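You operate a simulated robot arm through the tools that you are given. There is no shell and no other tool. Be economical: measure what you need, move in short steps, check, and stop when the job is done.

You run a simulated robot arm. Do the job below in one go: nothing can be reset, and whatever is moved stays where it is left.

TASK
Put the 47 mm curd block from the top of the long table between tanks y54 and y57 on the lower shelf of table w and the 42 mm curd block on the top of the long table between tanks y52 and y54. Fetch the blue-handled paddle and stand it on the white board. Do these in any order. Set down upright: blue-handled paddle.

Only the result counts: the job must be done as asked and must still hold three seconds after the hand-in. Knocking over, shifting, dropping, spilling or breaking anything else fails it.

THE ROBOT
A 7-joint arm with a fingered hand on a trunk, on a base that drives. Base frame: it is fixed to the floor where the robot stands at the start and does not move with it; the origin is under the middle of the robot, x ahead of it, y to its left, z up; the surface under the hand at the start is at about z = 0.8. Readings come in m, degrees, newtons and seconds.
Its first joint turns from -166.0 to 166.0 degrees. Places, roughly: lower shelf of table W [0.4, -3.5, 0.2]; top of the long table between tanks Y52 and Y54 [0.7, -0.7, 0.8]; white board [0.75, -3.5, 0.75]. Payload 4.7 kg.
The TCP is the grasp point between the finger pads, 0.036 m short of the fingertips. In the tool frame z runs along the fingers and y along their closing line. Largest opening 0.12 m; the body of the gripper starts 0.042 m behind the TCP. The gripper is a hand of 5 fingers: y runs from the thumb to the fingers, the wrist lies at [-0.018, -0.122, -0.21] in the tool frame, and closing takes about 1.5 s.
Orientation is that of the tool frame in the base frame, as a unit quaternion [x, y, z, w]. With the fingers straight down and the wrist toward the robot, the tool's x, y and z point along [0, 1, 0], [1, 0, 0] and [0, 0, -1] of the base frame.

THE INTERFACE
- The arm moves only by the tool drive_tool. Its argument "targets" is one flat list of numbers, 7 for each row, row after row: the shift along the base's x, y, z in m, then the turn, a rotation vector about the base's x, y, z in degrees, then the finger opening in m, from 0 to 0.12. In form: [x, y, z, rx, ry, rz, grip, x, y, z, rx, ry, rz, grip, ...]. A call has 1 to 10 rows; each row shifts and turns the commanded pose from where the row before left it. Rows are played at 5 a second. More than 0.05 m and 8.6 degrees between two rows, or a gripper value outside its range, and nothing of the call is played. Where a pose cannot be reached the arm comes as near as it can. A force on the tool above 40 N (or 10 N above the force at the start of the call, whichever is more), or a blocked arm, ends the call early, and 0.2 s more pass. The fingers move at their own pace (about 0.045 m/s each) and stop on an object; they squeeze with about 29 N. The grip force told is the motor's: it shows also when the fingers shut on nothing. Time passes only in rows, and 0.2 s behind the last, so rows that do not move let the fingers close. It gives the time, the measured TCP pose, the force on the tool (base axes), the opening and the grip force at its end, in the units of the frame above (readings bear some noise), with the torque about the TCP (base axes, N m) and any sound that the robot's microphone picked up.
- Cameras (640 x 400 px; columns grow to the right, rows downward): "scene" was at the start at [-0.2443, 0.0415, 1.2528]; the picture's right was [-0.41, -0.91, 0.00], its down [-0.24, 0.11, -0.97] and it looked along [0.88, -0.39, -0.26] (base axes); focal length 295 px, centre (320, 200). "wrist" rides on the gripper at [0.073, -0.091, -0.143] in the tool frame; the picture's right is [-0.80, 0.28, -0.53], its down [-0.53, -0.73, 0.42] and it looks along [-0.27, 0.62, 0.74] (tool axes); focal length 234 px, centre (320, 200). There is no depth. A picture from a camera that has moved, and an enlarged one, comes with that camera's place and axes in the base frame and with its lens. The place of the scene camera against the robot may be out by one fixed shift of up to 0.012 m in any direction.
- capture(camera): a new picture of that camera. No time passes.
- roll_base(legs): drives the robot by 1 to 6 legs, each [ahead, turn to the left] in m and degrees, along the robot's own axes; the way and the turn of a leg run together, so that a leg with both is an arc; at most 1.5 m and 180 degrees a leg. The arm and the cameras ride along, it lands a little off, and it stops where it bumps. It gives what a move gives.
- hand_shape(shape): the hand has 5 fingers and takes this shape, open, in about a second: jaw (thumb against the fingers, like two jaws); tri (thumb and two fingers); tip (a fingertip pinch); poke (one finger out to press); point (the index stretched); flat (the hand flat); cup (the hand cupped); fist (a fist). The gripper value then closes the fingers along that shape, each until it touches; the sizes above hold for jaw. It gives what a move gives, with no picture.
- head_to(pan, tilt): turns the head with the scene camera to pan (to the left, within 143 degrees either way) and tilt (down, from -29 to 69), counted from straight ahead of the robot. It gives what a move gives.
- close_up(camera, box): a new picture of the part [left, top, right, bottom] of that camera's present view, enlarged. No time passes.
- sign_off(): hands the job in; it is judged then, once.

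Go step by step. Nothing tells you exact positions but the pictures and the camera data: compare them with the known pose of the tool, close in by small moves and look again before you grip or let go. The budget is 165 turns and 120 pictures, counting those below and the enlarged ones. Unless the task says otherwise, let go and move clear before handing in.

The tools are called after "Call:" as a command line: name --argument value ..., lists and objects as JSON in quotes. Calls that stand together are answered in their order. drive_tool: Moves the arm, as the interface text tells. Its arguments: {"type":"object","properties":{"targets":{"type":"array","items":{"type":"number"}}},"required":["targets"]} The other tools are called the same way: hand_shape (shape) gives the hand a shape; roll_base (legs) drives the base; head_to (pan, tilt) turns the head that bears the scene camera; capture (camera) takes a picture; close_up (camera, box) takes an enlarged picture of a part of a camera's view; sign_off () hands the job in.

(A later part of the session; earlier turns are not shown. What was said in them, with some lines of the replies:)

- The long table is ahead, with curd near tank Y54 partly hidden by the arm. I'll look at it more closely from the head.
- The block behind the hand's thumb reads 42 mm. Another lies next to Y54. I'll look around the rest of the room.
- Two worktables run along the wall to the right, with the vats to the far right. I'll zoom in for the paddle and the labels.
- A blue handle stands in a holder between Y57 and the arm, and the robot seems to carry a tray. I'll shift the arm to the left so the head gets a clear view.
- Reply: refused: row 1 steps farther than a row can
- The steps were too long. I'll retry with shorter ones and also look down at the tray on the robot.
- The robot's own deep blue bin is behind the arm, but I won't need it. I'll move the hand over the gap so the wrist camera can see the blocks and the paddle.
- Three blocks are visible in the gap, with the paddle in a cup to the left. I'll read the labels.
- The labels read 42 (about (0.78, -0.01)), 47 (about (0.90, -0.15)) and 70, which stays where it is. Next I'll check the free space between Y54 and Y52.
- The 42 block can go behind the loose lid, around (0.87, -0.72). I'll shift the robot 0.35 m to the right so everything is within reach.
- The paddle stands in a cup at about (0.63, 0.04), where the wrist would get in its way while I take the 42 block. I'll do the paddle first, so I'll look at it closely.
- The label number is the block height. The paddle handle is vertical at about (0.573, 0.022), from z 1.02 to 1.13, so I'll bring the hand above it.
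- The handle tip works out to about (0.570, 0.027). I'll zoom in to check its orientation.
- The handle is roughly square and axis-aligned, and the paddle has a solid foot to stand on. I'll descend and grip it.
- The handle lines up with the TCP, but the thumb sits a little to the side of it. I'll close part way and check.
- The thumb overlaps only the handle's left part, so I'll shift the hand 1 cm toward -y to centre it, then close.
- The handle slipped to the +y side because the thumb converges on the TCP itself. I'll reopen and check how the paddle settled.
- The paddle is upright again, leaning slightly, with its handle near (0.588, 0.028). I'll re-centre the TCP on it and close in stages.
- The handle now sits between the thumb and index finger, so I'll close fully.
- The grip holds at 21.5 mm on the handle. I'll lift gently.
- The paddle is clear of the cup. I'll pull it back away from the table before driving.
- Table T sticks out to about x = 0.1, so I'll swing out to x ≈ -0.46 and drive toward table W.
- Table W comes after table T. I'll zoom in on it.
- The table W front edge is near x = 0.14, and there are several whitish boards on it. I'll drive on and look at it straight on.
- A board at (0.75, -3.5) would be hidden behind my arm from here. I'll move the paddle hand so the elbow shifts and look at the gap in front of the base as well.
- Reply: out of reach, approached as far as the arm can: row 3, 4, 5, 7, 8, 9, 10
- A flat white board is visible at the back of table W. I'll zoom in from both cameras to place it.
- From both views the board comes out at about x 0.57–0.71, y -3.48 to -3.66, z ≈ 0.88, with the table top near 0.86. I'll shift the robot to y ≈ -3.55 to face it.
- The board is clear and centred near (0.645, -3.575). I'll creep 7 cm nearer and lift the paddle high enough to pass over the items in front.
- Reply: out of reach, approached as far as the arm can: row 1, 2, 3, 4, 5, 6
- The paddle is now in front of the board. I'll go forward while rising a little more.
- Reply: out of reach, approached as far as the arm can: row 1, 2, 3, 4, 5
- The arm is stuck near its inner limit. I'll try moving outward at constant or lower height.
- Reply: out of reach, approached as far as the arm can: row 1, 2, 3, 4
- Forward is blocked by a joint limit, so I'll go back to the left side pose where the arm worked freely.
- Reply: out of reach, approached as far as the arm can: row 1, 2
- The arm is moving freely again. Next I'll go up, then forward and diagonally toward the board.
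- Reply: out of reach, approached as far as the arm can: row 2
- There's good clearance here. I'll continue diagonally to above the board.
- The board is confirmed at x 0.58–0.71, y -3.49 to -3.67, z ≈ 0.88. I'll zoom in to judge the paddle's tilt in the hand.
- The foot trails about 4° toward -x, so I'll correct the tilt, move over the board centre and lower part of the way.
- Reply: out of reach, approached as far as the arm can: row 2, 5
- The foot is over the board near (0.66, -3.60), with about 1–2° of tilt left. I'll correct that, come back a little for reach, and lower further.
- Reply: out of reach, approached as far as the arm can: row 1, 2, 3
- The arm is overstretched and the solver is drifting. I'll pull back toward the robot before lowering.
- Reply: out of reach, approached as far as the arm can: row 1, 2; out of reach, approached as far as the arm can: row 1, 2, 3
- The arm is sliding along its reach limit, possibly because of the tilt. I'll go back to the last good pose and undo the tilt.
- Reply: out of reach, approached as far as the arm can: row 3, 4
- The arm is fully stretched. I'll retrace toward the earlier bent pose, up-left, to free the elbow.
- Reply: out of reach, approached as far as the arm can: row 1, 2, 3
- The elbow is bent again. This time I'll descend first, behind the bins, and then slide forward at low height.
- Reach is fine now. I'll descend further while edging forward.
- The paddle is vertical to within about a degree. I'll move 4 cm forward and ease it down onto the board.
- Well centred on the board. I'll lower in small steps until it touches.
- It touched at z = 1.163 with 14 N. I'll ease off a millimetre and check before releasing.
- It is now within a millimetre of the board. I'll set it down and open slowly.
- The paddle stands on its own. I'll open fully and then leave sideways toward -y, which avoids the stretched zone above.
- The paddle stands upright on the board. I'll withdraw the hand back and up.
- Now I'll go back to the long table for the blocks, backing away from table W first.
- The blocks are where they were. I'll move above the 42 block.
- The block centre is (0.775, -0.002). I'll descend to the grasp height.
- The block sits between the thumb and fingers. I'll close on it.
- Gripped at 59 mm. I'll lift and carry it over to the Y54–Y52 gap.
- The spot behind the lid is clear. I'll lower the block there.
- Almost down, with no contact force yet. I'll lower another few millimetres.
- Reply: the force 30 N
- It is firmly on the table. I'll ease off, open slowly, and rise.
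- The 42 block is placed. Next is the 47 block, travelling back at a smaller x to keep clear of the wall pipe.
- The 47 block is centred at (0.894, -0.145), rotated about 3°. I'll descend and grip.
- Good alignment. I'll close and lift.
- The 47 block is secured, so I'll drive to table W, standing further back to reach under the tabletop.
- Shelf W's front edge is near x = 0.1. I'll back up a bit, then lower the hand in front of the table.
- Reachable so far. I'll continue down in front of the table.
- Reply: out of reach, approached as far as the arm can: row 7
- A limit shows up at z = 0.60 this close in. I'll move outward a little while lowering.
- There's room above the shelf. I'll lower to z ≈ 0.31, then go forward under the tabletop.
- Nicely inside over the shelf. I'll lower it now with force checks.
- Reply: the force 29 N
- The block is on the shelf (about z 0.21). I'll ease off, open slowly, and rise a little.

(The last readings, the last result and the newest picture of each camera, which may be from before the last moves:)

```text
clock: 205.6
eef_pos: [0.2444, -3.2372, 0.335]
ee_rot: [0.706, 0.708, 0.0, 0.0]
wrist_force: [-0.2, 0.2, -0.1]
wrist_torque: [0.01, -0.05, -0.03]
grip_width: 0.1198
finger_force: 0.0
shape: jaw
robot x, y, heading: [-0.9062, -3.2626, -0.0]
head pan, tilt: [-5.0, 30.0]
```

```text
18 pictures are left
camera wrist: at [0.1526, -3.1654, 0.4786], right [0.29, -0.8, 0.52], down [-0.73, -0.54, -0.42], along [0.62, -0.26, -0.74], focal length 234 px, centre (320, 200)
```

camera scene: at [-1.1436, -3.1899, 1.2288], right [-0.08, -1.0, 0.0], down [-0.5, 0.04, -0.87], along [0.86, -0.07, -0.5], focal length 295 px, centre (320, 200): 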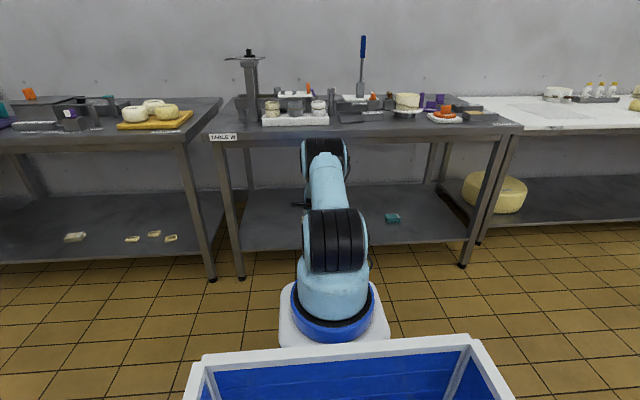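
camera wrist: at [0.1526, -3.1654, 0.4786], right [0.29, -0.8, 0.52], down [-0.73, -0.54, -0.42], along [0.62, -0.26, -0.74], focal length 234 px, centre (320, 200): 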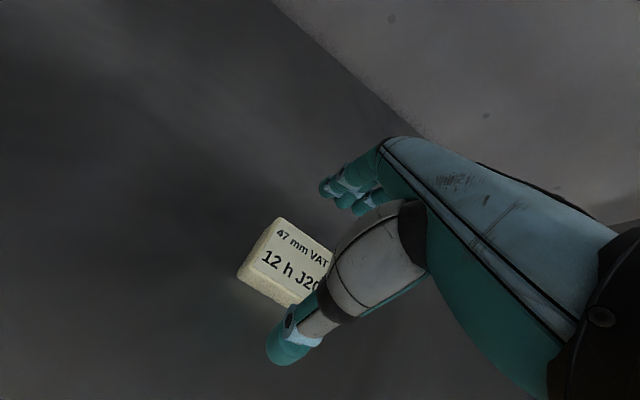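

The 47 block sits flat on the shelf. I'll retrace the path out from under the table.

Call:
drive_tool --targets '[-0.045, 0, 0, 0, 0, 0, 0.12, -0.045, 0, 0, 0, 0, 0, 0.12, -0.045, 0, 0.01, 0, 0, 0, 0.12, -0.045, 0, 0.02, 0, 0, 0, 0.12, -0.045, 0, 0.02, 0, 0, 0, 0.12, -0.045, 0, 0.02, 0, 0, 0, 0.12, -0.045, 0, 0.02, 0, 0, 0, 0.12, -0.03, 0, 0.035, 0, 0, 0, 0.12]'

Call:
drive_tool --targets '[-0.01, 0, 0.045, 0, 0, 0, 0.12, -0.02, 0, 0.045, 0, 0, 0, 0.12, -0.02, 0, 0.045, 0, 0, 0, 0.12, 0, 0, 0.045, 0, 0, 0, 0.12, 0, 0, 0.045, 0, 0, 0, 0.12, 0, 0, 0.045, 0, 0, 0, 0.12, 0, 0, 0.045, 0, 0, 0, 0.12, 0, 0, 0.045, 0, 0, 0, 0.12]'

Call:
roll_base --legs '[[-0.25, 0]]'

Call:
capture --camera "scene"

```text
clock: 207.4
eef_pos: [-0.1007, -3.2381, 0.4592]
ee_rot: [0.705, 0.709, 0.0, 0.0]
wrist_force: [-0.2, -0.2, -0.3]
wrist_torque: [0.01, -0.05, -0.01]
grip_width: 0.1197
finger_force: 0.1
shape: jaw
robot x, y, heading: [-0.9059, -3.2615, 0.3]
head pan, tilt: [-5.0, 30.0]
```

```text
clock: 209.2
eef_pos: [-0.1523, -3.2365, 0.8188]
ee_rot: [0.705, 0.709, 0.0, -0.001]
wrist_force: [-0.6, -0.3, 1.1]
wrist_torque: [-0.01, -0.09, -0.04]
grip_width: 0.1198
finger_force: 0.0
shape: jaw
robot x, y, heading: [-0.9027, -3.2625, 0.5]
head pan, tilt: [-5.0, 30.0]
```

```text
clock: 211.0
eef_pos: [-0.4018, -3.239, 0.8193]
ee_rot: [0.706, 0.709, -0.001, 0.0]
wrist_force: [0.2, -0.6, 0.1]
wrist_torque: [0.01, 0.01, -0.02]
grip_width: 0.1199
finger_force: 0.0
shape: jaw
robot x, y, heading: [-1.1562, -3.261, -0.1]
head pan, tilt: [-5.0, 30.0]
```

```text
17 pictures are left
camera scene: at [-1.3955, -3.1898, 1.2288], right [-0.09, -1.0, 0.0], down [-0.5, 0.04, -0.87], along [0.86, -0.07, -0.5], focal length 295 px, centre (320, 200)
```

scene: 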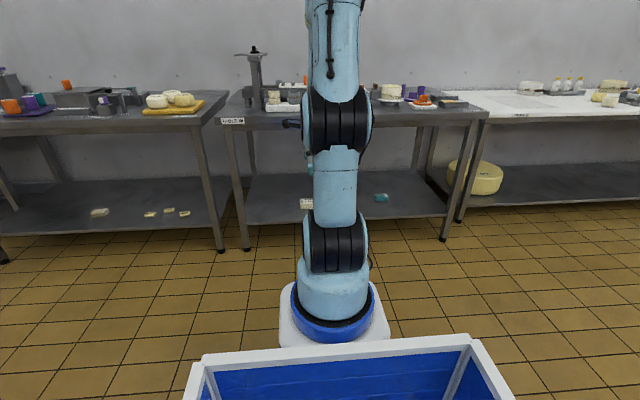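

The 47 block lies on shelf W. I'll take one last check of the paddle, which the arm is hiding.

Call:
roll_base --legs '[[0, 25]]'

Call:
head_to --pan -35 --tilt 25

Call:
close_up --camera "scene" --box '[180, 20, 500, 260]'

```text
clock: 212.7
eef_pos: [-0.4812, -2.9223, 0.82]
ee_rot: [0.537, 0.844, 0.0, 0.001]
wrist_force: [0.4, 0.3, 0.6]
wrist_torque: [0.0, -0.02, 0.02]
grip_width: 0.1199
finger_force: 0.0
shape: jaw
robot x, y, heading: [-1.1609, -3.2578, 25.0]
head pan, tilt: [-5.0, 30.0]
```

```text
clock: 213.6
eef_pos: [-0.4821, -2.9225, 0.8203]
ee_rot: [0.536, 0.844, 0.0, 0.0]
wrist_force: [0.3, 0.8, 0.0]
wrist_torque: [0.01, 0.0, 0.02]
grip_width: 0.1198
finger_force: 0.1
shape: jaw
robot x, y, heading: [-1.1545, -3.2594, 25.0]
head pan, tilt: [-35.0, 25.0]
```

```text
1.67 times, centred on (340, 140) of scene
camera zoom: at [-1.3976, -3.3448, 1.2368], right [-0.17, -0.99, 0.0], down [-0.42, 0.07, -0.91], along [0.89, -0.16, -0.42], focal length 491 px, centre (287, 300)
```

zoom: 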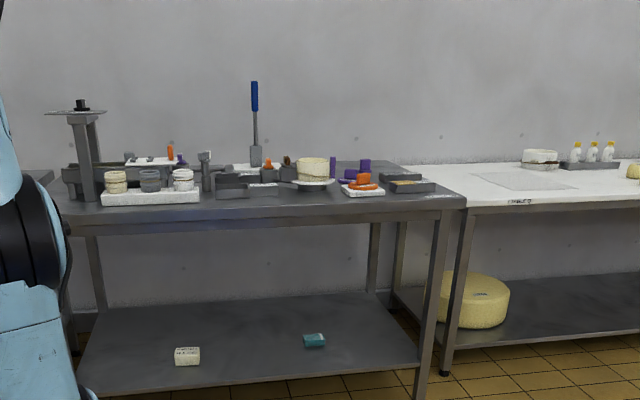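

The paddle stands upright on the white board, the 47 mm block lies on the lower shelf of table W, and the 42 mm block is between Y52 and Y54. The hand is clear, so I'm handing in.

Call:
sign_off

```text
The job is handed in.
```

I handed the job in with all three items placed and the hand clear:
- **47 mm block:** it is on the lower shelf of table W.
- **42 mm block:** it is on the long table between Y52 and Y54, behind the loose lid.
- **Blue-handled paddle:** it stands upright on the white board.
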